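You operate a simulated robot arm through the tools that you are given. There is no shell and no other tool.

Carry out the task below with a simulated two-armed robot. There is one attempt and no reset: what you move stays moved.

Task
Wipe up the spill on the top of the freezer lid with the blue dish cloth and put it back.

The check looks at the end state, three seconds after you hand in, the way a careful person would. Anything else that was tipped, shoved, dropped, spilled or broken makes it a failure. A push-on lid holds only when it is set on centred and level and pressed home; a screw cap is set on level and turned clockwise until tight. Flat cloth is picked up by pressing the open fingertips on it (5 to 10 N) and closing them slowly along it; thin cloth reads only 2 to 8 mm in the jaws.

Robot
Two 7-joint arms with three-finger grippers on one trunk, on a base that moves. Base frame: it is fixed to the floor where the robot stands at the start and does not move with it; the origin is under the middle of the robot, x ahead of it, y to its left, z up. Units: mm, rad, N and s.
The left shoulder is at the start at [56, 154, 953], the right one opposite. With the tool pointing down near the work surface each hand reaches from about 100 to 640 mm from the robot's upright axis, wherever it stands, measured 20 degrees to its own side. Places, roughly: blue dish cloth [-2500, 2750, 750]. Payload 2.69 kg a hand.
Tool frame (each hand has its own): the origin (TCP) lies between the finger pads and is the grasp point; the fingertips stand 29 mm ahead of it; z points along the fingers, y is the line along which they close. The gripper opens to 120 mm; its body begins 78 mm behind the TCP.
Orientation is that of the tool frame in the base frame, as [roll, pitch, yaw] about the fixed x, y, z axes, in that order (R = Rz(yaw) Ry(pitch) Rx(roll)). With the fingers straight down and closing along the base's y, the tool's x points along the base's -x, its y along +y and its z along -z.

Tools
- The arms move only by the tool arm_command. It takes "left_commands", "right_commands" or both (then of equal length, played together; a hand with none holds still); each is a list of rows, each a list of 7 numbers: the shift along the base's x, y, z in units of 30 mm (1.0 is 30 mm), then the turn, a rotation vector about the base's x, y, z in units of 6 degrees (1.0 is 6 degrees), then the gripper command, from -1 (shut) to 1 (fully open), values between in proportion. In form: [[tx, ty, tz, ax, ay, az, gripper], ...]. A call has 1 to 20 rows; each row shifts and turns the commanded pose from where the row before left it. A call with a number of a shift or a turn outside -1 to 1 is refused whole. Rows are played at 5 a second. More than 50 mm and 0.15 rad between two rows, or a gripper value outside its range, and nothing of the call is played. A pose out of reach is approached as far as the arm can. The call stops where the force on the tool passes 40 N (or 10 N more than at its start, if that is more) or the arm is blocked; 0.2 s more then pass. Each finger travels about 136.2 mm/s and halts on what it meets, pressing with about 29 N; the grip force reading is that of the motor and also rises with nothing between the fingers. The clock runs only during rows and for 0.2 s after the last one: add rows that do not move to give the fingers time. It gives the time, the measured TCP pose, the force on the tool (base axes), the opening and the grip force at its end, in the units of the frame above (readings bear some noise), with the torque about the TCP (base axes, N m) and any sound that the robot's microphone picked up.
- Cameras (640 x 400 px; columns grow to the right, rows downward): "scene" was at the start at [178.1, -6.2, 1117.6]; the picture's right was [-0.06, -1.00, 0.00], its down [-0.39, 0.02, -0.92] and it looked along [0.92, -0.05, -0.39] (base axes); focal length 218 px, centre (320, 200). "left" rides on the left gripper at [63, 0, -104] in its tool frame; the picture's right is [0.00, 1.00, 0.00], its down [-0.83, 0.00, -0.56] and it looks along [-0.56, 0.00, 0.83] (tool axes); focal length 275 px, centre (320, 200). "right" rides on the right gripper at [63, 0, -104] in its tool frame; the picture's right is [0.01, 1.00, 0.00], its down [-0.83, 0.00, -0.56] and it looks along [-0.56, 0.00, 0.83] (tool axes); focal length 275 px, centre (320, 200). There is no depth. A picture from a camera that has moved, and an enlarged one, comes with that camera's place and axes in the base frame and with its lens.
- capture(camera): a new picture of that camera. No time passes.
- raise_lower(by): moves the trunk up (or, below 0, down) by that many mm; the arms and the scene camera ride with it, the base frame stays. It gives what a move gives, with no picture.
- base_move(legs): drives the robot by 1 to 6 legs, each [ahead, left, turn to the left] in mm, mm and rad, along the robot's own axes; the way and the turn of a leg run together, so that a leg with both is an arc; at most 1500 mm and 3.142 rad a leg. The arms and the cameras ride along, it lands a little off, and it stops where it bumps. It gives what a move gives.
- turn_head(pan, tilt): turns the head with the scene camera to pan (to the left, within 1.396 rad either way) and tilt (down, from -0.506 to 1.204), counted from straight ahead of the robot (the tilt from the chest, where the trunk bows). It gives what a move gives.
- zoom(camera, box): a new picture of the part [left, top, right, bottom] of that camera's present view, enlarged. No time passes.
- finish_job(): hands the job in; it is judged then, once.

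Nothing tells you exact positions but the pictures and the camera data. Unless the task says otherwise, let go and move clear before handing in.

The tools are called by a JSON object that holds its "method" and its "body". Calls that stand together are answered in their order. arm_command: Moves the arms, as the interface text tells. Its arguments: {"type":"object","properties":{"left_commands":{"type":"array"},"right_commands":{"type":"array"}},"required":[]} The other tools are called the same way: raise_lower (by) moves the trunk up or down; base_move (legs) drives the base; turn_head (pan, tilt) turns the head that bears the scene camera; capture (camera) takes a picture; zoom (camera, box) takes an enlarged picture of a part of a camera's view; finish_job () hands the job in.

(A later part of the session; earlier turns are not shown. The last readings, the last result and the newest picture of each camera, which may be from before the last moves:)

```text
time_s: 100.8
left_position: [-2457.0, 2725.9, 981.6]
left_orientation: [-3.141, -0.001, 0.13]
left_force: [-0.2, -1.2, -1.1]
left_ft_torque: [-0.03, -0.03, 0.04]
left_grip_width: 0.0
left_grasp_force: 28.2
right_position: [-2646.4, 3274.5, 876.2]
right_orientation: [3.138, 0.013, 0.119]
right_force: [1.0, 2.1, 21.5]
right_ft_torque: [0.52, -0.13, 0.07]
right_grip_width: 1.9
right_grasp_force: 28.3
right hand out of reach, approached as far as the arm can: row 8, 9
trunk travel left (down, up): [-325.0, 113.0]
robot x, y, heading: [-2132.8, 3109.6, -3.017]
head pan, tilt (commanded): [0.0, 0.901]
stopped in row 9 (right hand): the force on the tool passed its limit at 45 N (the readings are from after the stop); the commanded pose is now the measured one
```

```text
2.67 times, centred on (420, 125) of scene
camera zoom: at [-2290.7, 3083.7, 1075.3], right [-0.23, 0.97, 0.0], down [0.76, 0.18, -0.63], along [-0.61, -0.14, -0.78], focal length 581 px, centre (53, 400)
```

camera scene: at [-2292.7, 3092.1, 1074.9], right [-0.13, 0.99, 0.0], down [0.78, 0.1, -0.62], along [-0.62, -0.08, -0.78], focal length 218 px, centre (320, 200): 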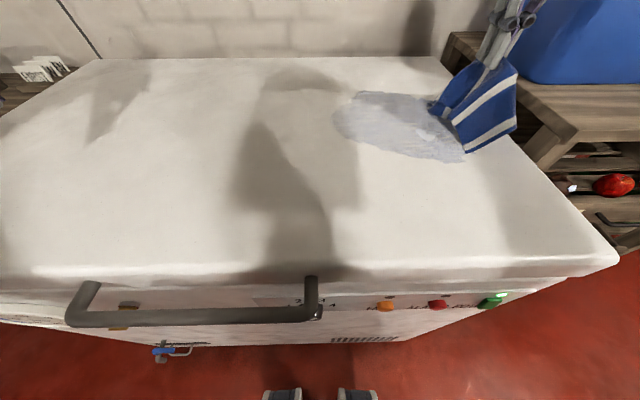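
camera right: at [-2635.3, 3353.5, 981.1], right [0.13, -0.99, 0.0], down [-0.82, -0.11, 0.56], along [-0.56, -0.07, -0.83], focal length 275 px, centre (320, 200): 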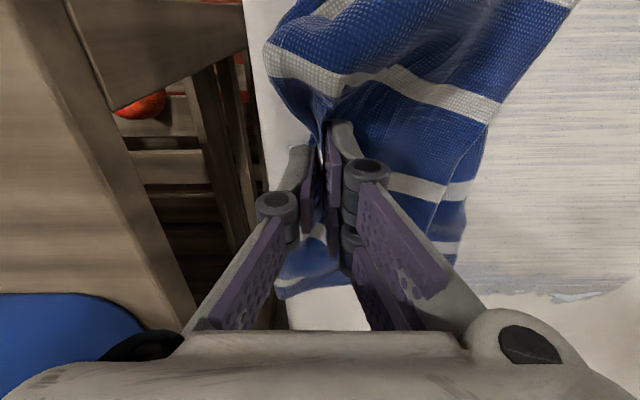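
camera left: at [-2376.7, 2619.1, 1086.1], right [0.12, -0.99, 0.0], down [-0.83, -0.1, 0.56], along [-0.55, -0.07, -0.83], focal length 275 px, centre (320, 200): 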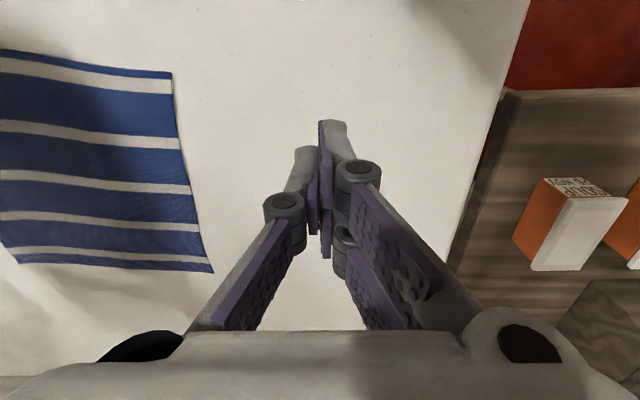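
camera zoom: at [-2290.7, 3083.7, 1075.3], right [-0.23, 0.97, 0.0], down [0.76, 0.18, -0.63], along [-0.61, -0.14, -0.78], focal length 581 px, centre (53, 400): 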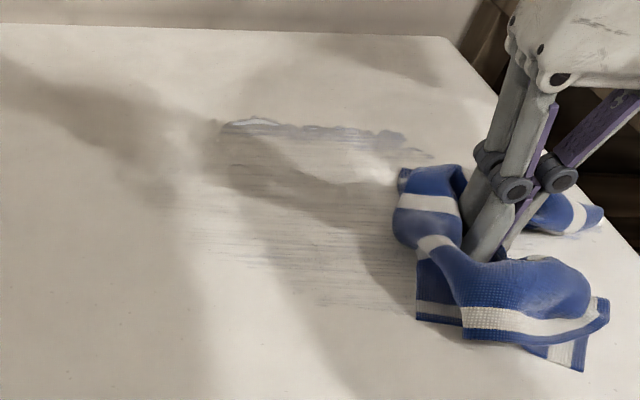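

The head was pushed again – the right elbow may be too close to the head. I'll look toward the right arm to see how it's folded.

{"method": "turn_head", "body": {"pan": -1.0, "tilt": 0.3}}

{"method": "capture", "body": {"camera": "scene"}}

```text
time_s: 102.1
left_position: [-2457.1, 2725.3, 981.4]
left_orientation: [-3.14, 0.0, 0.129]
left_force: [0.3, -0.2, 0.0]
left_ft_torque: [-0.01, 0.03, -0.01]
left_grip_width: 0.1
left_grasp_force: 28.1
right_position: [-2645.3, 3272.9, 876.5]
right_orientation: [3.141, 0.013, 0.12]
right_force: [-3.7, 1.4, 38.5]
right_ft_torque: [-0.12, -0.52, 0.04]
right_grip_width: 3.1
right_grasp_force: 31.8
trunk travel left (down, up): [-325.0, 113.0]
robot x, y, heading: [-2134.9, 3114.2, -3.016]
head pan, tilt (commanded): [-1.0, 0.3]
```

```text
taken
camera scene: at [-2275.7, 3172.1, 1127.5], right [0.77, 0.64, 0.0], down [0.19, -0.23, -0.96], along [-0.61, 0.73, -0.29], focal length 218 px, centre (320, 200)
```

scene: 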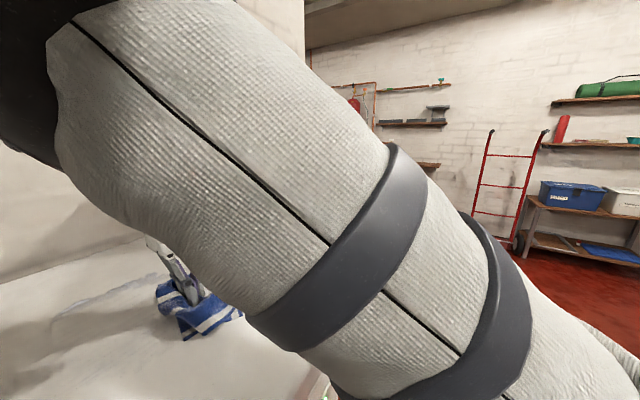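

The upper arm runs right beside the head, so I should keep the head facing forward and avoid pressing hard. I'll ease the hand up and turn the head back.

{"method": "arm_command", "body": {"right_commands": [[0, 0, 0.1, 0, 0, 0, -1], [0, 0, 0.2, 0, 0, 0, -1], [0, 0, 0, 0, 0, 0, -1]]}}

{"method": "turn_head", "body": {"pan": 0.0, "tilt": 0.9}}

{"method": "capture", "body": {"camera": "scene"}}

```text
time_s: 102.9
left_position: [-2459.2, 2726.3, 980.2]
left_orientation: [3.141, -0.001, 0.13]
left_force: [0.7, -0.8, -0.6]
left_ft_torque: [-0.02, -0.04, 0.01]
left_grip_width: 0.3
left_grasp_force: 28.2
right_position: [-2645.4, 3274.6, 881.8]
right_orientation: [3.138, 0.002, 0.121]
right_force: [0.2, 1.1, 0.1]
right_ft_torque: [0.08, 0.0, -0.03]
right_grip_width: 2.4
right_grasp_force: 26.5
trunk travel left (down, up): [-325.0, 113.0]
robot x, y, heading: [-2129.5, 3115.1, -3.019]
head pan, tilt (commanded): [-1.0, 0.3]
```

```text
time_s: 104.2
left_position: [-2458.8, 2726.2, 980.6]
left_orientation: [-3.141, -0.003, 0.13]
left_force: [0.5, 0.0, 0.5]
left_ft_torque: [0.01, 0.01, 0.02]
left_grip_width: 0.1
left_grasp_force: 28.2
right_position: [-2646.3, 3273.9, 881.6]
right_orientation: [3.136, 0.001, 0.119]
right_force: [-0.5, -0.1, 0.2]
right_ft_torque: [-0.04, -0.05, -0.03]
right_grip_width: 3.0
right_grasp_force: 26.5
trunk travel left (down, up): [-325.0, 113.0]
robot x, y, heading: [-2131.4, 3114.2, -3.017]
head pan, tilt (commanded): [0.0, 0.901]
```

```text
taken
camera scene: at [-2301.3, 3123.2, 1094.7], right [0.25, 0.97, 0.0], down [0.59, -0.15, -0.79], along [-0.77, 0.2, -0.61], focal length 218 px, centre (320, 200)
```

scene: 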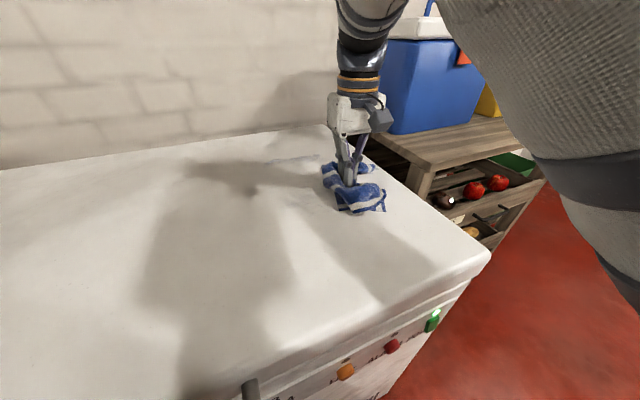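

The head is held by the arm short of its commanded pan and tilt. I'll bring it back in two steps, panning first with the tilt up.

{"method": "turn_head", "body": {"pan": 0.0, "tilt": 0.2}}

{"method": "capture", "body": {"camera": "scene"}}

```text
time_s: 105.2
left_position: [-2458.5, 2725.7, 979.8]
left_orientation: [-3.141, 0.0, 0.13]
left_force: [-0.4, 0.0, 0.1]
left_ft_torque: [0.01, 0.02, -0.01]
left_grip_width: 0.1
left_grasp_force: 28.4
right_position: [-2646.5, 3273.8, 883.6]
right_orientation: [3.138, 0.006, 0.12]
right_force: [0.4, 0.6, -0.4]
right_ft_torque: [0.06, 0.01, 0.01]
right_grip_width: 3.1
right_grasp_force: 31.8
trunk travel left (down, up): [-325.0, 113.0]
robot x, y, heading: [-2133.8, 3112.7, -3.01]
head pan, tilt (commanded): [0.0, 0.201]
```

```text
taken
camera scene: at [-2310.1, 3089.6, 1136.4], right [-0.13, 0.99, 0.0], down [0.2, 0.03, -0.98], along [-0.97, -0.12, -0.2], focal length 218 px, centre (320, 200)
```

scene: 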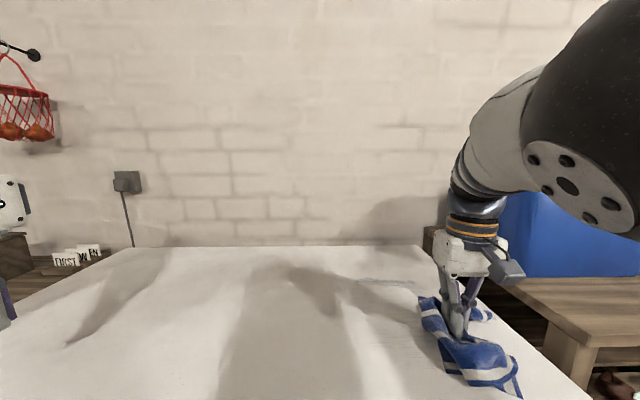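

The head is free again; the right elbow sits just to its right. I'll tilt the head up for clearance and bring the right hand (with the cloth) back near its starting posture to let the elbow swing outward.

{"method": "turn_head", "body": {"pan": 0.3, "tilt": -0.3}}

{"method": "arm_command", "body": {"right_commands": [[0, 0, 0.7, 0, 0, 0, -1], [0, 0, 0.7, 0, 0, 0, -1], [0, 0, 0.7, 0, 0, 0, -1], [0, 0, 0.7, 0, 0, 0, -1], [0.4, 0.05, 0, 0, 0, 0, -1], [0.4, 0.05, 0, 0, 0, 0, -1], [0.4, 0.05, 0, 0, 0, 0, -1], [0, 0, 0, 0, 0, 0, -1]]}}

{"method": "turn_head", "body": {"pan": 0.0, "tilt": 0.2}}

{"method": "capture", "body": {"camera": "scene"}}

```text
time_s: 106.2
left_position: [-2458.6, 2725.7, 981.7]
left_orientation: [3.141, 0.001, 0.128]
left_force: [0.1, 0.3, -0.3]
left_ft_torque: [0.01, 0.01, -0.01]
left_grip_width: 0.0
left_grasp_force: 28.4
right_position: [-2646.4, 3274.6, 883.3]
right_orientation: [3.137, 0.005, 0.122]
right_force: [0.1, -0.7, -0.8]
right_ft_torque: [-0.04, -0.01, 0.0]
right_grip_width: 3.7
right_grasp_force: 29.6
trunk travel left (down, up): [-325.0, 113.0]
robot x, y, heading: [-2133.7, 3113.0, -3.011]
head pan, tilt (commanded): [0.3, -0.3]
```

```text
time_s: 108.0
left_position: [-2458.9, 2725.6, 980.9]
left_orientation: [-3.141, -0.002, 0.129]
left_force: [0.2, -0.9, -0.5]
left_ft_torque: [0.01, 0.03, 0.0]
left_grip_width: 0.1
left_grasp_force: 28.6
right_position: [-2644.0, 3287.4, 971.2]
right_orientation: [3.139, 0.005, 0.121]
right_force: [0.6, -0.7, -1.2]
right_ft_torque: [-0.06, 0.01, 0.02]
right_grip_width: 2.3
right_grasp_force: 27.0
right hand out of reach, approached as far as the arm can: row 1, 5, 6, 7
trunk travel left (down, up): [-325.0, 113.0]
robot x, y, heading: [-2127.1, 3112.1, -3.022]
head pan, tilt (commanded): [0.3, -0.3]
```

```text
time_s: 108.9
left_position: [-2457.9, 2726.4, 979.8]
left_orientation: [-3.141, 0.001, 0.129]
left_force: [-1.0, -0.3, -0.3]
left_ft_torque: [-0.04, 0.0, 0.0]
left_grip_width: 0.1
left_grasp_force: 29.0
right_position: [-2643.3, 3287.7, 971.5]
right_orientation: [3.138, 0.007, 0.12]
right_force: [0.3, -0.2, -1.8]
right_ft_torque: [-0.11, 0.03, 0.01]
right_grip_width: 3.8
right_grasp_force: 29.8
trunk travel left (down, up): [-325.0, 113.0]
robot x, y, heading: [-2129.7, 3112.4, -3.011]
head pan, tilt (commanded): [0.0, 0.201]
```

```text
taken
camera scene: at [-2310.0, 3089.5, 1136.5], right [-0.13, 0.99, 0.0], down [0.2, 0.03, -0.98], along [-0.97, -0.12, -0.2], focal length 218 px, centre (320, 200)
```

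scene: 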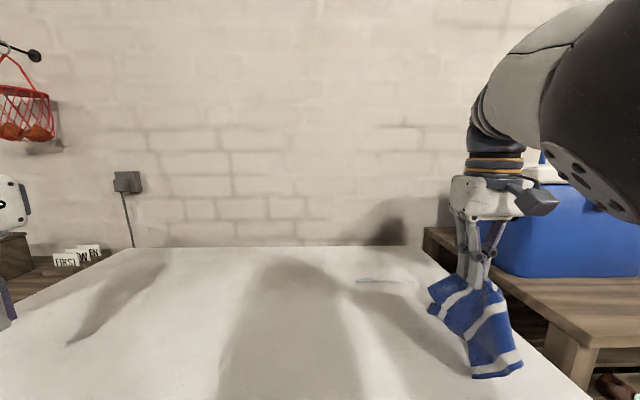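

The elbow still sits in close. I'll stretch the arm out forward and to the right a little to let it straighten and re-settle, then check.

{"method": "arm_command", "body": {"right_commands": [[-0.5, 0.3, 0, 0, 0, 0, -1], [-0.5, 0.3, 0, 0, 0, 0, -1], [-0.5, 0.3, 0, 0, 0, 0, -1], [0, 0, 0, 0, 0, 0, -1]]}}

{"method": "capture", "body": {"camera": "scene"}}

```text
time_s: 109.9
left_position: [-2457.5, 2725.6, 981.0]
left_orientation: [-3.141, 0.0, 0.13]
left_force: [0.4, -0.3, -0.6]
left_ft_torque: [0.01, -0.01, -0.02]
left_grip_width: 0.0
left_grasp_force: 28.1
right_position: [-2687.2, 3316.5, 971.1]
right_orientation: [3.141, 0.009, 0.12]
right_force: [0.2, 0.6, 0.5]
right_ft_torque: [0.11, -0.03, -0.03]
right_grip_width: 2.2
right_grasp_force: 30.3
trunk travel left (down, up): [-325.0, 113.0]
robot x, y, heading: [-2132.6, 3111.1, -3.013]
head pan, tilt (commanded): [0.0, 0.201]
```

```text
taken
camera scene: at [-2309.9, 3089.4, 1136.4], right [-0.13, 0.99, 0.0], down [0.2, 0.03, -0.98], along [-0.97, -0.12, -0.2], focal length 218 px, centre (320, 200)
```

scene: 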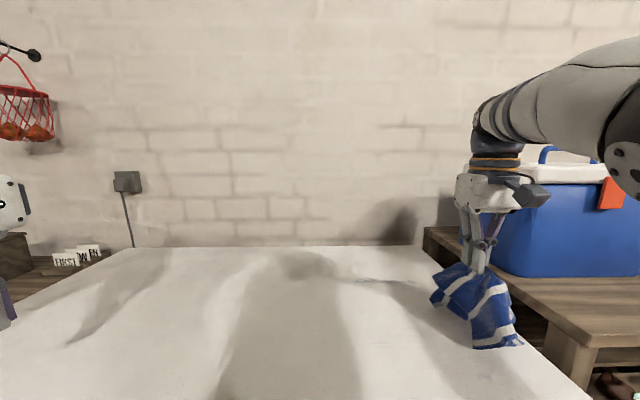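

The elbow moved outward now. I'll test moving left at this forward distance, still lifted.

{"method": "arm_command", "body": {"right_commands": [[0.0625, -0.496, 0, 0, 0, 0, -1], [0.0625, -0.496, 0, 0, 0, 0, -1], [0.0625, -0.496, 0, 0, 0, 0, -1], [0.0625, -0.496, 0, 0, 0, 0, -1], [0.0625, -0.496, 0, 0, 0, 0, -1], [0.0625, -0.496, 0, 0, 0, 0, -1], [0.0625, -0.496, 0, 0, 0, 0, -1], [0.0625, -0.496, 0, 0, 0, 0, -1], [0, 0, 0, 0, 0, 0, -1]]}}

{"method": "capture", "body": {"camera": "scene"}}

```text
time_s: 111.9
left_position: [-2458.9, 2726.2, 981.0]
left_orientation: [-3.141, 0.0, 0.129]
left_force: [-0.9, -0.1, 0.9]
left_ft_torque: [-0.02, 0.01, 0.01]
left_grip_width: 0.0
left_grasp_force: 28.3
right_position: [-2673.7, 3196.3, 970.2]
right_orientation: [3.14, 0.009, 0.121]
right_force: [-0.4, 0.1, 0.7]
right_ft_torque: [0.0, 0.0, -0.01]
right_grip_width: 3.2
right_grasp_force: 26.4
trunk travel left (down, up): [-325.0, 113.0]
robot x, y, heading: [-2129.7, 3116.3, -3.018]
head pan, tilt (commanded): [0.0, 0.201]
```

```text
taken
camera scene: at [-2310.0, 3089.6, 1136.4], right [-0.13, 0.99, 0.0], down [0.2, 0.03, -0.98], along [-0.97, -0.12, -0.2], focal length 218 px, centre (320, 200)
```

scene: 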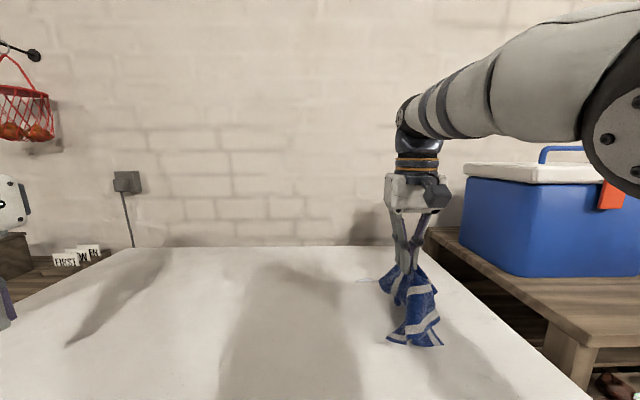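

Moving left works fine with the elbow out. Now let me look at the state of the film from the head.

{"method": "turn_head", "body": {"pan": 0.0, "tilt": 0.7}}

{"method": "zoom", "body": {"camera": "scene", "box": [280, 60, 540, 222]}}

{"method": "capture", "body": {"camera": "right"}}

```text
time_s: 112.8
left_position: [-2458.8, 2727.1, 980.5]
left_orientation: [-3.139, 0.003, 0.13]
left_force: [0.4, -0.4, 0.1]
left_ft_torque: [0.01, -0.03, 0.01]
left_grip_width: 0.0
left_grasp_force: 28.8
right_position: [-2673.4, 3196.2, 970.5]
right_orientation: [3.14, 0.007, 0.12]
right_force: [0.5, 2.5, 0.5]
right_ft_torque: [-0.53, -0.06, 0.01]
right_grip_width: 2.2
right_grasp_force: 27.4
trunk travel left (down, up): [-325.0, 113.0]
robot x, y, heading: [-2135.5, 3113.0, -3.016]
head pan, tilt (commanded): [0.0, 0.7]
```

```text
2.46 times, centred on (410, 141) of scene
camera zoom: at [-2301.9, 3090.6, 1091.1], right [-0.13, 0.99, 0.0], down [0.64, 0.08, -0.77], along [-0.76, -0.1, -0.64], focal length 537 px, centre (98, 345)
```

zoom: 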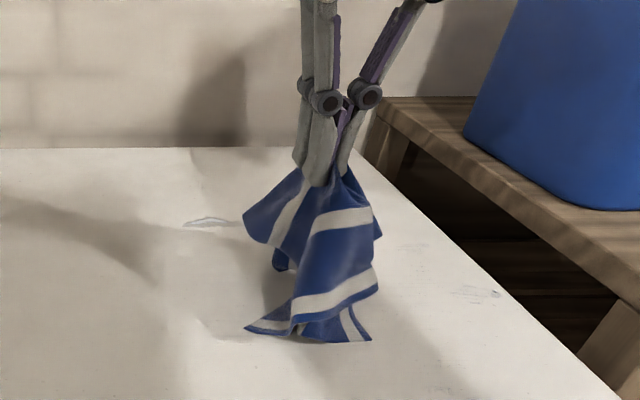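

```text
taken
camera right: at [-2611.7, 3204.2, 1075.4], right [0.12, -0.99, 0.0], down [-0.82, -0.1, 0.56], along [-0.56, -0.07, -0.83], focal length 275 px, centre (320, 200)
```

right: 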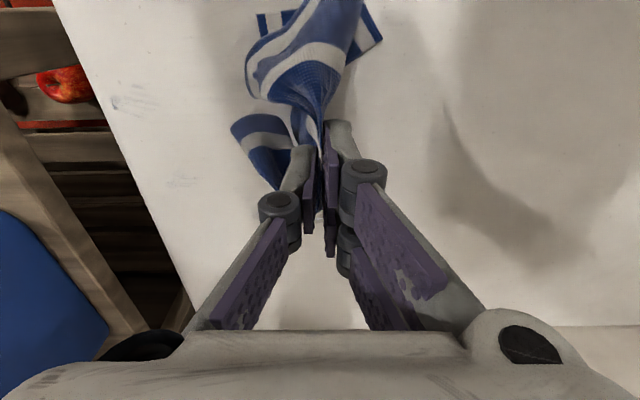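

Nearly everything is gone; only faint marks remain near the lid's right edge and a thin spot at the far left. Let me zoom in on those.

{"method": "zoom", "body": {"camera": "right", "box": [60, 40, 260, 165]}}

{"method": "zoom", "body": {"camera": "scene", "box": [320, 110, 420, 172]}}

{"method": "zoom", "body": {"camera": "scene", "box": [420, 120, 540, 195]}}

```text
3.20 times, centred on (160, 102) of right
camera zoom: at [-2611.7, 3204.2, 1075.4], right [0.12, -0.99, 0.0], down [-0.82, -0.1, 0.56], along [-0.56, -0.07, -0.83], focal length 881 px, centre (832, 512)
```

zoom: 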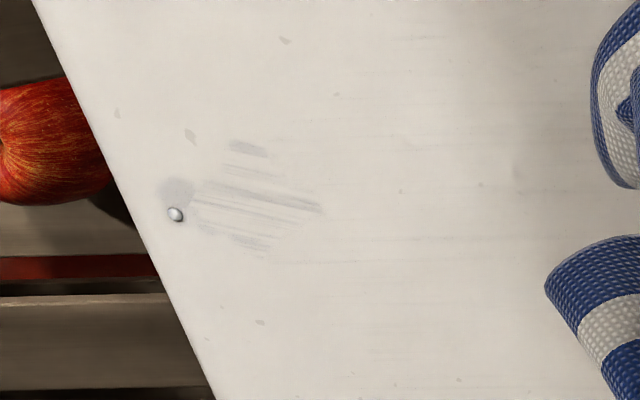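

```text
6.40 times, centred on (370, 141) of scene
camera zoom: at [-2301.9, 3090.6, 1091.1], right [-0.13, 0.99, 0.0], down [0.64, 0.08, -0.77], along [-0.76, -0.1, -0.64], focal length 1395 px, centre (0, 578)
```

zoom: 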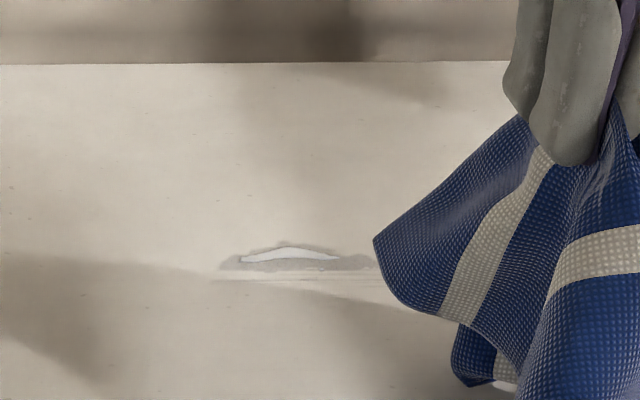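

```text
5.33 times, centred on (480, 158) of scene
camera zoom: at [-2301.9, 3090.6, 1091.1], right [-0.13, 0.99, 0.0], down [0.64, 0.08, -0.77], along [-0.76, -0.1, -0.64], focal length 1163 px, centre (-533, 427)
```

zoom: 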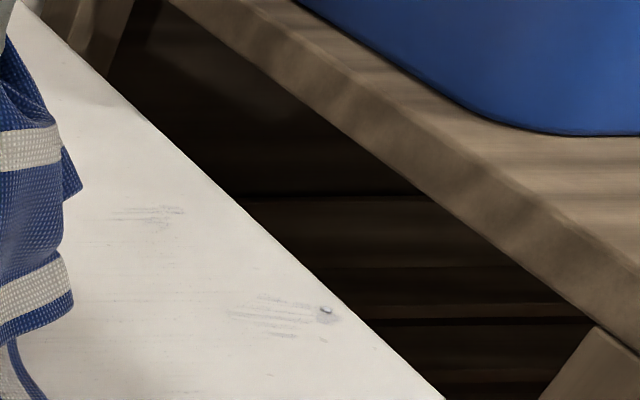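

Three small residues remain: a spot near the right edge (≈(−2690, 3345)), a faint streak at ≈(−2760, 3318) and a thin patch at the far side ≈(−2785, 3140). I'll do the right-edge one first.

{"method": "arm_command", "body": {"right_commands": [[-0.13, 0.7, 0, 0, 0, 0, -1], [-0.1, 0.7, 0, 0, 0, 0, -1], [-0.1, 0.7, 0, 0, 0, 0, -1], [-0.1, 0.7, 0, 0, 0, 0, -1], [-0.1, 0.7, 0, 0, 0, 0, -1], [-0.05, 0.7, 0, 0, 0, 0, -1], [-0.05, 0.7, 0, 0, 0, 0, -1], [0, 0, -0.8, 0, 0, 0, -1], [0, 0, -0.8, 0, 0, 0, -1], [0, 0, -0.8, 0, 0, 0, -1], [0, 0, -0.5, 0, 0, 0, -1], [0, 0, -0.1, 0, 0, 0, -1], [0, 0, 0, 0, 0, 0, -1]]}}

{"method": "capture", "body": {"camera": "right"}}

```text
time_s: 115.6
left_position: [-2457.6, 2726.3, 980.9]
left_orientation: [-3.14, 0.001, 0.128]
left_force: [-0.4, 1.0, 0.6]
left_ft_torque: [-0.01, -0.01, 0.0]
left_grip_width: 0.2
left_grasp_force: 28.5
right_position: [-2691.5, 3343.8, 881.2]
right_orientation: [3.139, 0.007, 0.121]
right_force: [-0.4, -1.4, 1.2]
right_ft_torque: [-0.1, 0.02, 0.0]
right_grip_width: 2.2
right_grasp_force: 27.8
trunk travel left (down, up): [-325.0, 113.0]
robot x, y, heading: [-2133.3, 3108.3, -3.013]
head pan, tilt (commanded): [0.0, 0.7]
```

```text
taken
camera right: at [-2630.5, 3351.1, 985.5], right [0.12, -0.99, 0.0], down [-0.82, -0.1, 0.56], along [-0.56, -0.07, -0.83], focal length 275 px, centre (320, 200)
```

right: 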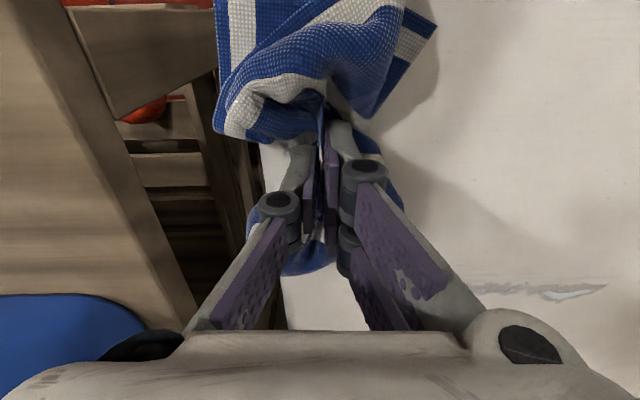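

Now press gently here and sweep left over the edge residue.

{"method": "arm_command", "body": {"right_commands": [[0, 0.2, -0.1, 0, 0, 0, -1], [0, 0.1, -0.05, 0, 0, 0, -1], [0, -0.3, 0, 0, 0, 0, -1], [0, 0.3, 0, 0, 0, 0, -1], [0.06, -0.5, 0, 0, 0, 0, -1], [0.06, -0.5, 0, 0, 0, 0, -1], [0.06, -0.5, 0, 0, 0, 0, -1], [0.06, -0.5, 0, 0, 0, 0, -1], [0.06, -0.5, 0, 0, 0, 0, -1], [0.06, -0.5, 0, 0, 0, 0, -1], [0, 0, 0, 0, 0, 0, -1]]}}

{"method": "capture", "body": {"camera": "right"}}

{"method": "zoom", "body": {"camera": "scene", "box": [300, 60, 540, 210]}}

```text
time_s: 118.0
left_position: [-2455.5, 2727.1, 980.9]
left_orientation: [-3.141, 0.001, 0.129]
left_force: [-0.3, -0.2, 0.1]
left_ft_torque: [0.0, -0.02, -0.03]
left_grip_width: 0.2
left_grasp_force: 28.3
right_position: [-2681.2, 3260.9, 877.8]
right_orientation: [3.14, 0.011, 0.122]
right_force: [0.6, 0.6, 34.4]
right_ft_torque: [-0.94, -0.43, 0.02]
right_grip_width: 3.8
right_grasp_force: 31.3
trunk travel left (down, up): [-325.0, 113.0]
robot x, y, heading: [-2131.2, 3113.4, -3.015]
head pan, tilt (commanded): [0.0, 0.7]
```

```text
taken
camera right: at [-2617.9, 3269.1, 982.4], right [0.13, -0.99, 0.0], down [-0.82, -0.1, 0.56], along [-0.56, -0.07, -0.83], focal length 275 px, centre (320, 200)
```

right: 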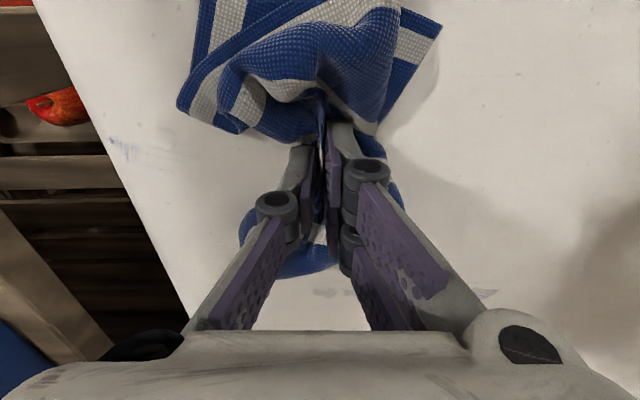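

```text
2.67 times, centred on (420, 135) of scene
camera zoom: at [-2299.9, 3089.9, 1091.4], right [-0.13, 0.99, 0.0], down [0.64, 0.08, -0.77], along [-0.76, -0.1, -0.64], focal length 581 px, centre (53, 373)
```

zoom: 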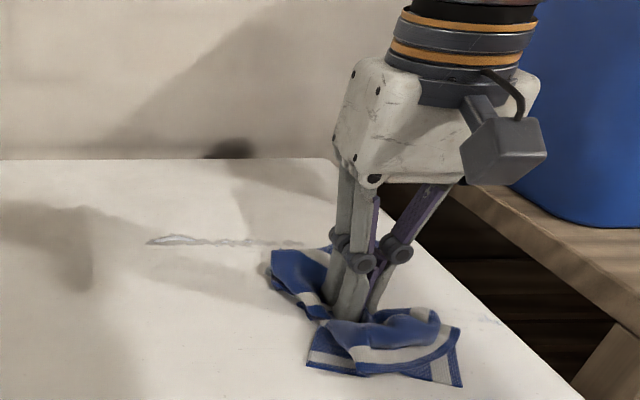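

{"method": "zoom", "body": {"camera": "right", "box": [60, 80, 220, 180]}}

{"method": "zoom", "body": {"camera": "scene", "box": [340, 130, 420, 180]}}

{"method": "zoom", "body": {"camera": "right", "box": [260, 250, 520, 340]}}

```text
4.00 times, centred on (140, 130) of right
camera zoom: at [-2617.9, 3269.1, 982.4], right [0.13, -0.99, 0.0], down [-0.82, -0.1, 0.56], along [-0.56, -0.07, -0.83], focal length 1101 px, centre (1040, 480)
```

zoom: 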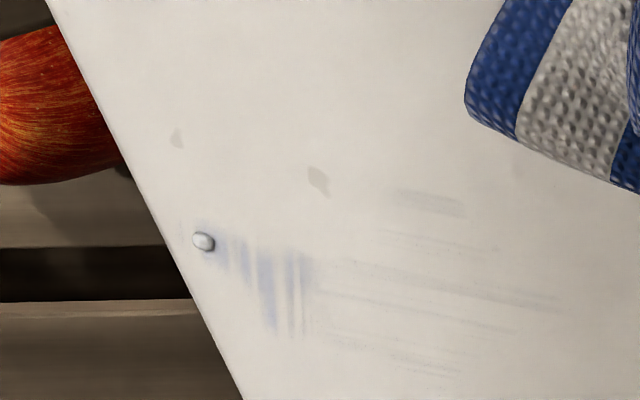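

```text
8.00 times, centred on (380, 155) of scene
camera zoom: at [-2299.9, 3089.9, 1091.4], right [-0.13, 0.99, 0.0], down [0.64, 0.08, -0.77], along [-0.76, -0.1, -0.64], focal length 1744 px, centre (-160, 560)
```

zoom: 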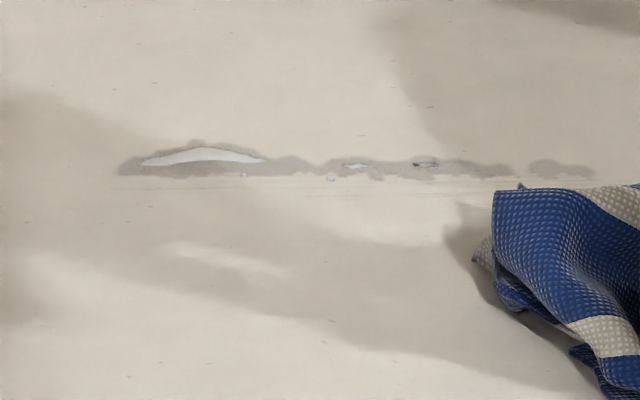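

```text
2.46 times, centred on (390, 295) of right
camera zoom: at [-2617.9, 3269.1, 982.4], right [0.13, -0.99, 0.0], down [-0.82, -0.1, 0.56], along [-0.56, -0.07, -0.83], focal length 678 px, centre (148, -34)
```

zoom: 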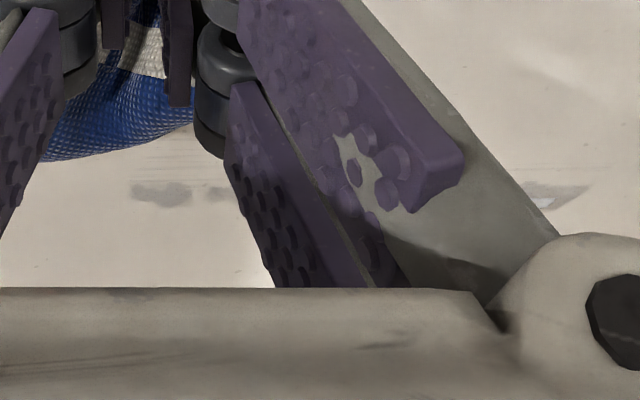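

The edge drop at about (−2685, 3369) sits right at the lid's rim. I'll hop to the rim, set the cloth down just over it without going below the lid surface, and draw it inward.

{"method": "arm_command", "body": {"right_commands": [[0, 0, 0.8, 0, 0, 0, -1], [0, 0, 0.4, 0, 0, 0, -1], [-0.04, 0.8, 0, 0, 0, 0, -1], [-0.04, 0.8, 0, 0, 0, 0, -1], [-0.04, 0.8, 0, 0, 0, 0, -1], [-0.04, 0.8, 0, 0, 0, 0, -1], [0, 0.5, 0, 0, 0, 0, -1], [0, 0, -0.6, 0, 0, 0, -1], [0, 0, -0.5, 0, 0, 0, -1], [0, 0, 0, 0, 0, 0, -1]]}}

{"method": "capture", "body": {"camera": "right"}}

```text
time_s: 120.2
left_position: [-2458.4, 2726.5, 981.5]
left_orientation: [3.141, 0.0, 0.129]
left_force: [-0.4, 0.6, 0.7]
left_ft_torque: [0.05, 0.01, 0.01]
left_grip_width: 0.4
left_grasp_force: 28.2
right_position: [-2686.5, 3373.2, 879.4]
right_orientation: [3.141, 0.007, 0.12]
right_force: [0.0, -1.1, -0.7]
right_ft_torque: [-0.06, -0.02, -0.01]
right_grip_width: 3.6
right_grasp_force: 29.6
trunk travel left (down, up): [-325.0, 113.0]
robot x, y, heading: [-2132.9, 3114.4, -3.016]
head pan, tilt (commanded): [0.0, 0.7]
```

```text
taken
camera right: at [-2624.3, 3381.1, 984.1], right [0.12, -0.99, 0.0], down [-0.82, -0.1, 0.56], along [-0.56, -0.07, -0.83], focal length 275 px, centre (320, 200)
```

right: 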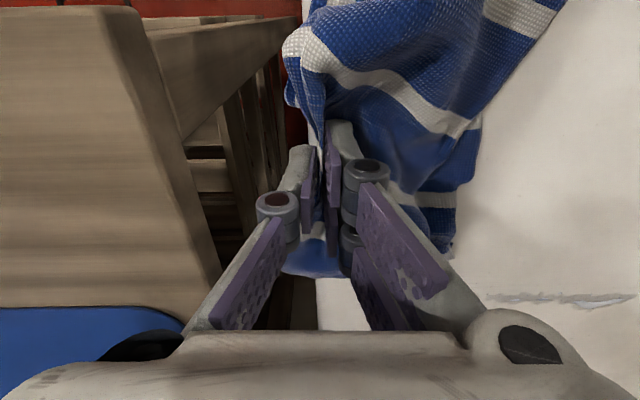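

{"method": "arm_command", "body": {"right_commands": [[0.03, -0.25, 0, 0, 0, 0, -1], [0.03, -0.25, -0.05, 0, 0, 0, -1], [0.06, -0.5, -0.05, 0, 0, 0, -1], [0.06, -0.5, 0, 0, 0, 0, -1], [0.06, -0.5, 0, 0, 0, 0, -1], [0.06, -0.5, 0, 0, 0, 0, -1], [0.06, -0.5, 0, 0, 0, 0, -1], [0.06, -0.5, 0, 0, 0, 0, -1], [0, 0, 0, 0, 0, 0, -1]]}}

{"method": "capture", "body": {"camera": "right"}}

{"method": "zoom", "body": {"camera": "right", "box": [60, 80, 220, 180]}}

```text
time_s: 122.2
left_position: [-2457.6, 2725.6, 982.1]
left_orientation: [3.14, 0.002, 0.129]
left_force: [0.9, -0.8, 0.5]
left_ft_torque: [0.03, 0.02, -0.01]
left_grip_width: 0.0
left_grasp_force: 28.4
right_position: [-2672.8, 3268.4, 876.2]
right_orientation: [3.139, 0.007, 0.12]
right_force: [-0.7, -0.8, 1.0]
right_ft_torque: [-0.14, -0.05, 0.02]
right_grip_width: 4.0
right_grasp_force: 29.8
trunk travel left (down, up): [-325.0, 113.0]
robot x, y, heading: [-2131.5, 3110.6, -3.014]
head pan, tilt (commanded): [0.0, 0.7]
```

```text
taken
camera right: at [-2612.1, 3276.3, 981.3], right [0.13, -0.99, 0.0], down [-0.82, -0.1, 0.56], along [-0.56, -0.07, -0.83], focal length 275 px, centre (320, 200)
```

right: 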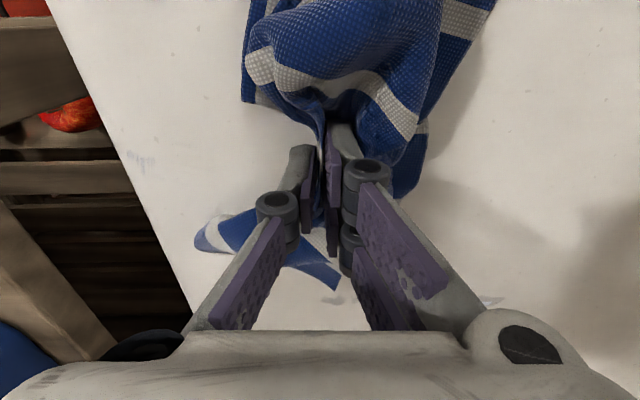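

```text
4.00 times, centred on (140, 130) of right
camera zoom: at [-2612.1, 3276.3, 981.3], right [0.13, -0.99, 0.0], down [-0.82, -0.1, 0.56], along [-0.56, -0.07, -0.83], focal length 1101 px, centre (1040, 480)
```

zoom: 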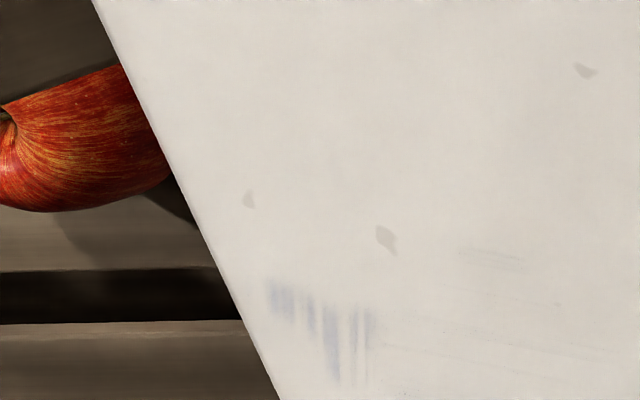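

The drop is gone; faint bluish streaks remain at y 3356–3370 by the rim. I'll rub that spot a few short strokes.

{"method": "arm_command", "body": {"right_commands": [[0, 0, 0.7, 0, 0, 0, -1], [-0.06, 0.8, 0, 0, 0, 0, -1], [-0.08, 0.8, 0, 0, 0, 0, -1], [-0.1, 0.8, 0, 0, 0, 0, -1], [-0.1, 0.8, 0, 0, 0, 0, -1], [-0.1, 0, -0.5, 0, 0, 0, -1], [0, 0, -0.25, 0, 0, 0, -1], [0.03, -0.3, 0, 0, 0, 0, -1], [-0.03, 0.3, 0, 0, 0, 0, -1], [0.03, -0.3, 0, 0, 0, 0, -1], [-0.03, 0.3, 0, 0, 0, 0, -1], [0, 0, 0, 0, 0, 0, -1]]}}

{"method": "capture", "body": {"camera": "right"}}

```text
time_s: 124.8
left_position: [-2457.3, 2725.4, 980.3]
left_orientation: [-3.141, 0.0, 0.129]
left_force: [-0.2, 0.4, 0.9]
left_ft_torque: [0.01, -0.02, 0.0]
left_grip_width: 0.0
left_grasp_force: 28.4
right_position: [-2686.0, 3363.3, 875.6]
right_orientation: [3.141, 0.009, 0.121]
right_force: [0.0, -1.4, 10.9]
right_ft_torque: [0.22, 0.05, 0.04]
right_grip_width: 2.4
right_grasp_force: 27.3
trunk travel left (down, up): [-325.0, 113.0]
robot x, y, heading: [-2133.7, 3111.9, -3.016]
head pan, tilt (commanded): [0.0, 0.7]
```

```text
taken
camera right: at [-2624.8, 3371.4, 980.8], right [0.12, -0.99, 0.0], down [-0.82, -0.1, 0.56], along [-0.56, -0.07, -0.83], focal length 275 px, centre (320, 200)
```

right: 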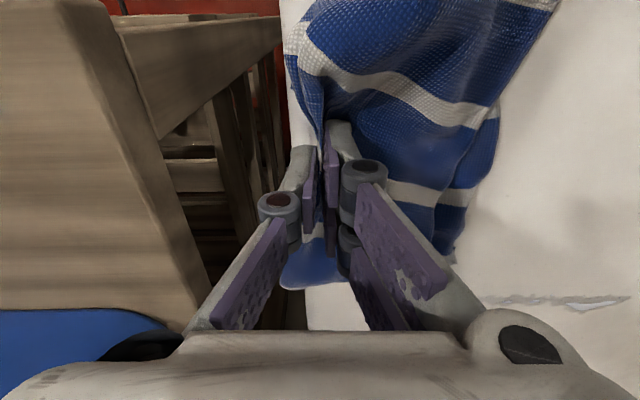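

Good contact at 11 N. I'll work this spot a little along the rim too and sweep it inward, then lift and check.

{"method": "arm_command", "body": {"right_commands": [[-0.4, -0.05, 0, 0, 0, 0, -1], [0.03, -0.3, 0, 0, 0, 0, -1], [-0.03, 0.3, 0, 0, 0, 0, -1], [0.4, 0.05, 0, 0, 0, 0, -1], [0.06, -0.5, 0, 0, 0, 0, -1], [0.06, -0.5, 0, 0, 0, 0, -1], [0.06, -0.5, 0, 0, 0, 0, -1], [0.06, -0.5, 0, 0, 0, 0, -1], [0.0, -0.3, 0.7, 0, 0, 0, -1], [0.0, -0.3, 0.7, 0, 0, 0, -1], [0, 0, 0, 0, 0, 0, -1]]}}

{"method": "zoom", "body": {"camera": "right", "box": [60, 40, 260, 165]}}

{"method": "capture", "body": {"camera": "scene"}}

```text
time_s: 127.2
left_position: [-2458.5, 2725.6, 981.6]
left_orientation: [3.14, -0.001, 0.13]
left_force: [0.0, 0.8, -0.3]
left_ft_torque: [-0.03, 0.01, 0.02]
left_grip_width: 0.2
left_grasp_force: 27.9
right_position: [-2679.4, 3286.8, 917.2]
right_orientation: [3.138, 0.007, 0.121]
right_force: [0.9, -2.1, -0.9]
right_ft_torque: [0.09, 0.02, 0.02]
right_grip_width: 2.6
right_grasp_force: 27.6
trunk travel left (down, up): [-325.0, 113.0]
robot x, y, heading: [-2135.4, 3109.8, -3.016]
head pan, tilt (commanded): [0.0, 0.7]
```

```text
3.20 times, centred on (160, 102) of right
camera zoom: at [-2618.1, 3294.3, 1021.4], right [0.12, -0.99, 0.0], down [-0.82, -0.1, 0.56], along [-0.56, -0.07, -0.83], focal length 881 px, centre (832, 512)
```

zoom: 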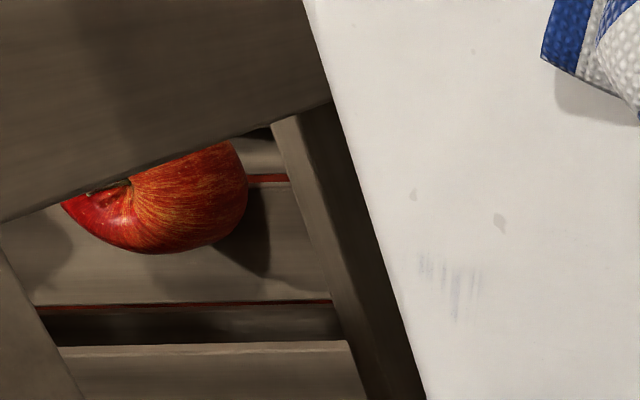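

```text
taken
camera scene: at [-2301.9, 3090.6, 1091.0], right [-0.13, 0.99, 0.0], down [0.64, 0.08, -0.76], along [-0.76, -0.1, -0.64], focal length 218 px, centre (320, 200)
```

scene: 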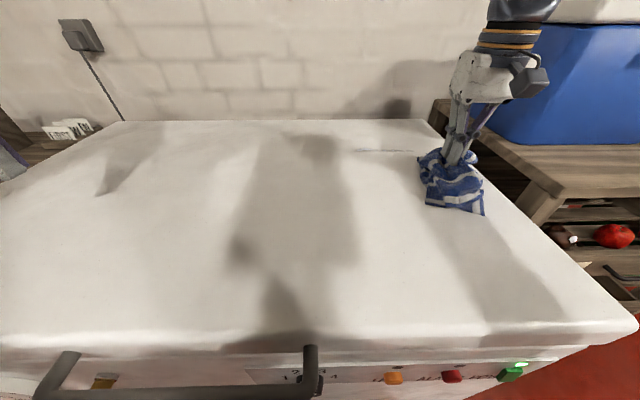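

The right-edge marks have faded almost entirely. Next is the far band (x ≈ −2785, y 3115–3290): I'll tilt the fingers forward about 15° to gain reach and go to its right end.

{"method": "arm_command", "body": {"right_commands": [[0, 0, 0.3, -0.104, 0.827, 0, -1], [0, 0, 0.3, -0.104, 0.827, 0, -1], [0, 0, 0.3, -0.104, 0.827, 0, -1], [-0.46, 0.1, 0, 0, 0, 0, -1], [-0.46, 0.1, 0, 0, 0, 0, -1], [-0.46, 0.1, 0, 0, 0, 0, -1], [-0.46, 0.1, 0, 0, 0, 0, -1], [-0.46, 0.1, 0, 0, 0, 0, -1], [-0.46, 0.1, 0, 0, 0, 0, -1], [-0.3, 0.1, 0, 0, 0, 0, -1], [0, 0, 0, 0, 0, 0, -1]]}}

{"method": "capture", "body": {"camera": "scene"}}

{"method": "capture", "body": {"camera": "right"}}

```text
time_s: 129.6
left_position: [-2458.2, 2726.6, 980.4]
left_orientation: [3.141, 0.0, 0.129]
left_force: [-0.1, 0.0, 0.4]
left_ft_torque: [0.01, 0.0, -0.01]
left_grip_width: 0.1
left_grasp_force: 28.3
right_position: [-2790.2, 3314.1, 944.7]
right_orientation: [3.138, 0.269, 0.12]
right_force: [-0.1, -0.8, 1.6]
right_ft_torque: [0.08, -0.02, 0.0]
right_grip_width: 2.4
right_grasp_force: 28.8
right hand out of reach, approached as far as the arm can: row 2, 3
trunk travel left (down, up): [-325.0, 113.0]
robot x, y, heading: [-2133.9, 3112.6, -3.012]
head pan, tilt (commanded): [0.0, 0.7]
```

```text
taken
camera scene: at [-2301.8, 3090.5, 1091.0], right [-0.13, 0.99, 0.0], down [0.64, 0.08, -0.77], along [-0.76, -0.1, -0.64], focal length 218 px, centre (320, 200)
```

scene: 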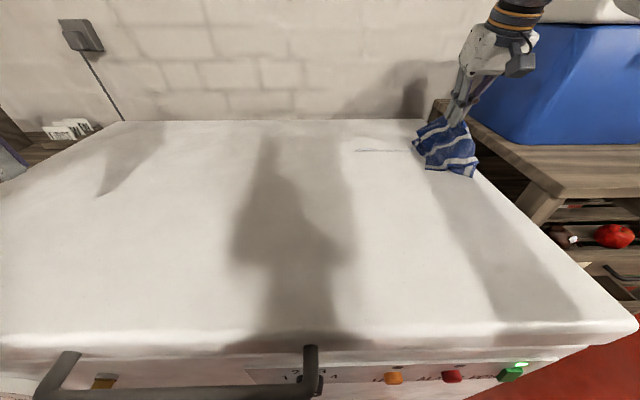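

```text
taken
camera right: at [-2703.5, 3325.6, 1029.4], right [0.12, -0.99, 0.0], down [-0.65, -0.08, 0.76], along [-0.75, -0.1, -0.65], focal length 275 px, centre (320, 200)
```

right: 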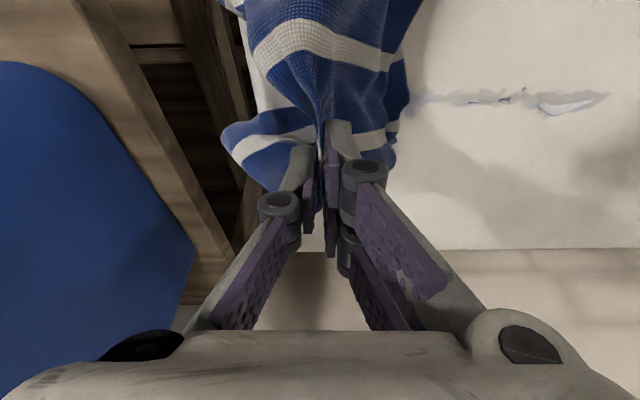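

I can reach the far band now (band at x ≈ −2787). I'll lower the cloth at its right end and press lightly.

{"method": "arm_command", "body": {"right_commands": [[0.15, 0, -0.7, 0, 0, 0, -1], [0.1, 0, -0.7, 0, 0, 0, -1], [0, 0, -0.5, 0, 0, 0, -1], [0, 0, -0.15, 0, 0, 0, -1], [0, 0, 0, 0, 0, 0, -1]]}}

{"method": "arm_command", "body": {"right_commands": [[0, 0, -0.12, 0, 0, 0, -1], [0, 0, 0, 0, 0, 0, -1]]}}

```text
time_s: 130.8
left_position: [-2457.0, 2726.0, 980.5]
left_orientation: [-3.141, 0.001, 0.131]
left_force: [0.6, 0.9, -0.3]
left_ft_torque: [0.05, -0.01, 0.0]
left_grip_width: 0.0
left_grasp_force: 29.0
right_position: [-2783.4, 3315.0, 882.5]
right_orientation: [3.137, 0.27, 0.121]
right_force: [0.5, -0.2, 1.4]
right_ft_torque: [0.05, 0.01, 0.02]
right_grip_width: 2.7
right_grasp_force: 27.2
trunk travel left (down, up): [-325.0, 113.0]
robot x, y, heading: [-2132.0, 3112.1, -3.017]
head pan, tilt (commanded): [0.0, 0.7]
```

```text
time_s: 131.4
left_position: [-2457.6, 2725.6, 981.4]
left_orientation: [-3.14, 0.0, 0.128]
left_force: [0.7, 0.1, 0.0]
left_ft_torque: [-0.03, 0.02, 0.0]
left_grip_width: 0.1
left_grasp_force: 28.2
right_position: [-2782.6, 3315.1, 880.8]
right_orientation: [3.141, 0.273, 0.121]
right_force: [0.5, -1.0, 12.1]
right_ft_torque: [-0.39, -0.11, 0.01]
right_grip_width: 3.7
right_grasp_force: 29.6
trunk travel left (down, up): [-325.0, 113.0]
robot x, y, heading: [-2130.0, 3114.6, -3.011]
head pan, tilt (commanded): [0.0, 0.7]
```

{"method": "arm_command", "body": {"right_commands": [[0, -0.5, 0, 0, 0, 0, -1], [0, -0.5, 0, 0, 0, 0, -1], [0, -0.5, 0, 0, 0, 0, -1], [0, -0.5, 0, 0, 0, 0, -1], [0, -0.5, 0, 0, 0, 0, -1], [0, -0.5, 0, 0, 0, 0, -1], [0, 0, 0, 0, 0, 0, -1]]}}

{"method": "capture", "body": {"camera": "right"}}

{"method": "zoom", "body": {"camera": "scene", "box": [320, 80, 520, 205]}}

```text
time_s: 133.0
left_position: [-2457.5, 2726.3, 980.9]
left_orientation: [-3.141, -0.001, 0.129]
left_force: [0.5, 0.5, 0.9]
left_ft_torque: [0.02, -0.02, -0.01]
left_grip_width: 0.0
left_grasp_force: 28.4
right_position: [-2781.4, 3223.8, 880.0]
right_orientation: [3.139, 0.271, 0.121]
right_force: [0.0, 0.9, 16.9]
right_ft_torque: [0.32, -0.11, 0.0]
right_grip_width: 3.2
right_grasp_force: 31.3
trunk travel left (down, up): [-325.0, 113.0]
robot x, y, heading: [-2130.4, 3111.0, -3.017]
head pan, tilt (commanded): [0.0, 0.7]
```

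```text
taken
camera right: at [-2695.2, 3234.9, 964.9], right [0.13, -0.99, 0.0], down [-0.65, -0.08, 0.76], along [-0.75, -0.1, -0.65], focal length 275 px, centre (320, 200)
```

right: 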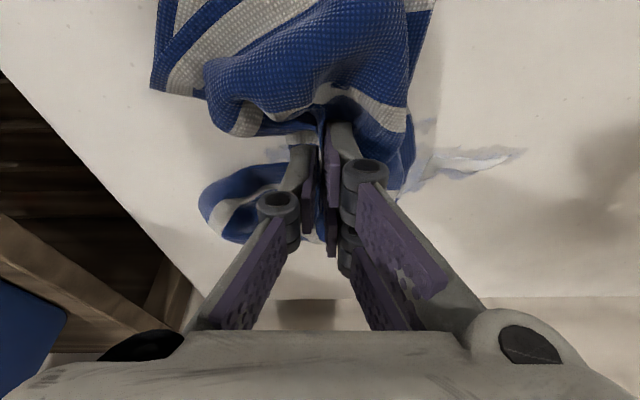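

```text
3.20 times, centred on (420, 142) of scene
camera zoom: at [-2300.7, 3090.3, 1091.3], right [-0.13, 0.99, 0.0], down [0.64, 0.08, -0.77], along [-0.76, -0.1, -0.64], focal length 698 px, centre (0, 384)
```

zoom: 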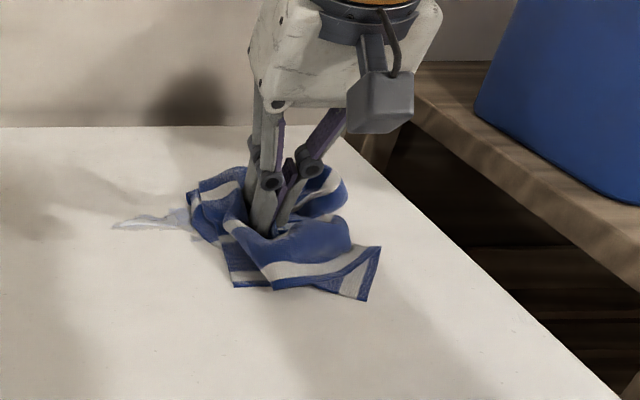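

{"method": "arm_command", "body": {"right_commands": [[0, -0.5, 0, 0, 0, 0, -1], [0, -0.5, 0, 0, 0, 0, -1], [0, -0.5, 0, 0, 0, 0, -1], [0, -0.5, 0, 0, 0, 0, -1], [0, -0.5, 0, 0, 0, 0, -1], [0, -0.5, 0, 0, 0, 0, -1], [0, 0, 0, 0, 0, 0, -1]]}}

{"method": "capture", "body": {"camera": "right"}}

{"method": "zoom", "body": {"camera": "scene", "box": [280, 80, 480, 205]}}

```text
time_s: 134.6
left_position: [-2456.6, 2725.9, 981.2]
left_orientation: [-3.14, -0.001, 0.13]
left_force: [-0.3, 0.2, -0.3]
left_ft_torque: [-0.02, -0.01, 0.03]
left_grip_width: 0.0
left_grasp_force: 28.4
right_position: [-2780.6, 3133.9, 881.2]
right_orientation: [3.139, 0.273, 0.119]
right_force: [-0.5, -2.1, 20.2]
right_ft_torque: [-0.55, -0.49, 0.05]
right_grip_width: 3.8
right_grasp_force: 28.8
trunk travel left (down, up): [-325.0, 113.0]
robot x, y, heading: [-2131.4, 3111.5, -3.016]
head pan, tilt (commanded): [0.0, 0.7]
```

```text
taken
camera right: at [-2694.7, 3144.1, 964.7], right [0.13, -0.99, 0.0], down [-0.65, -0.08, 0.76], along [-0.75, -0.1, -0.65], focal length 275 px, centre (320, 200)
```

right: 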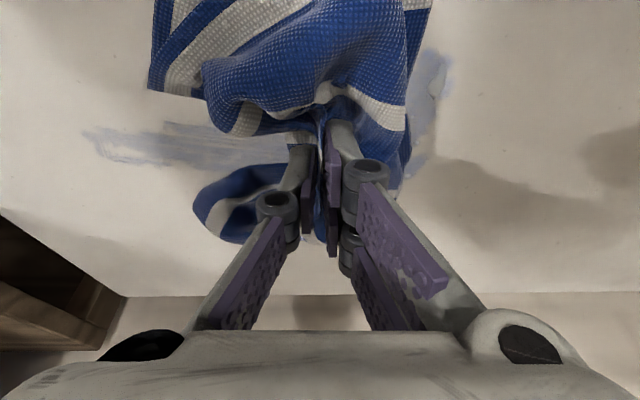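

```text
3.20 times, centred on (380, 142) of scene
camera zoom: at [-2300.4, 3090.3, 1091.3], right [-0.13, 0.99, 0.0], down [0.64, 0.08, -0.77], along [-0.76, -0.1, -0.64], focal length 698 px, centre (128, 384)
```

zoom: 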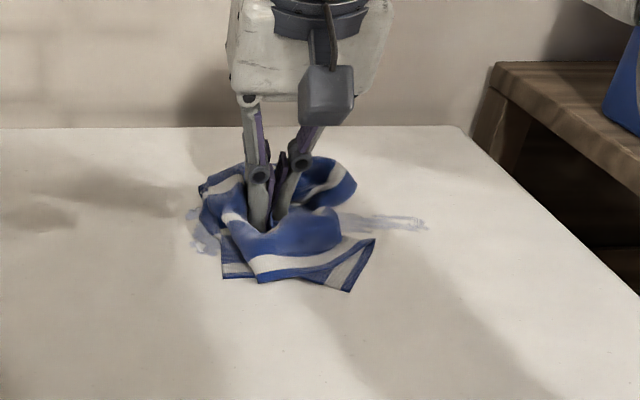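

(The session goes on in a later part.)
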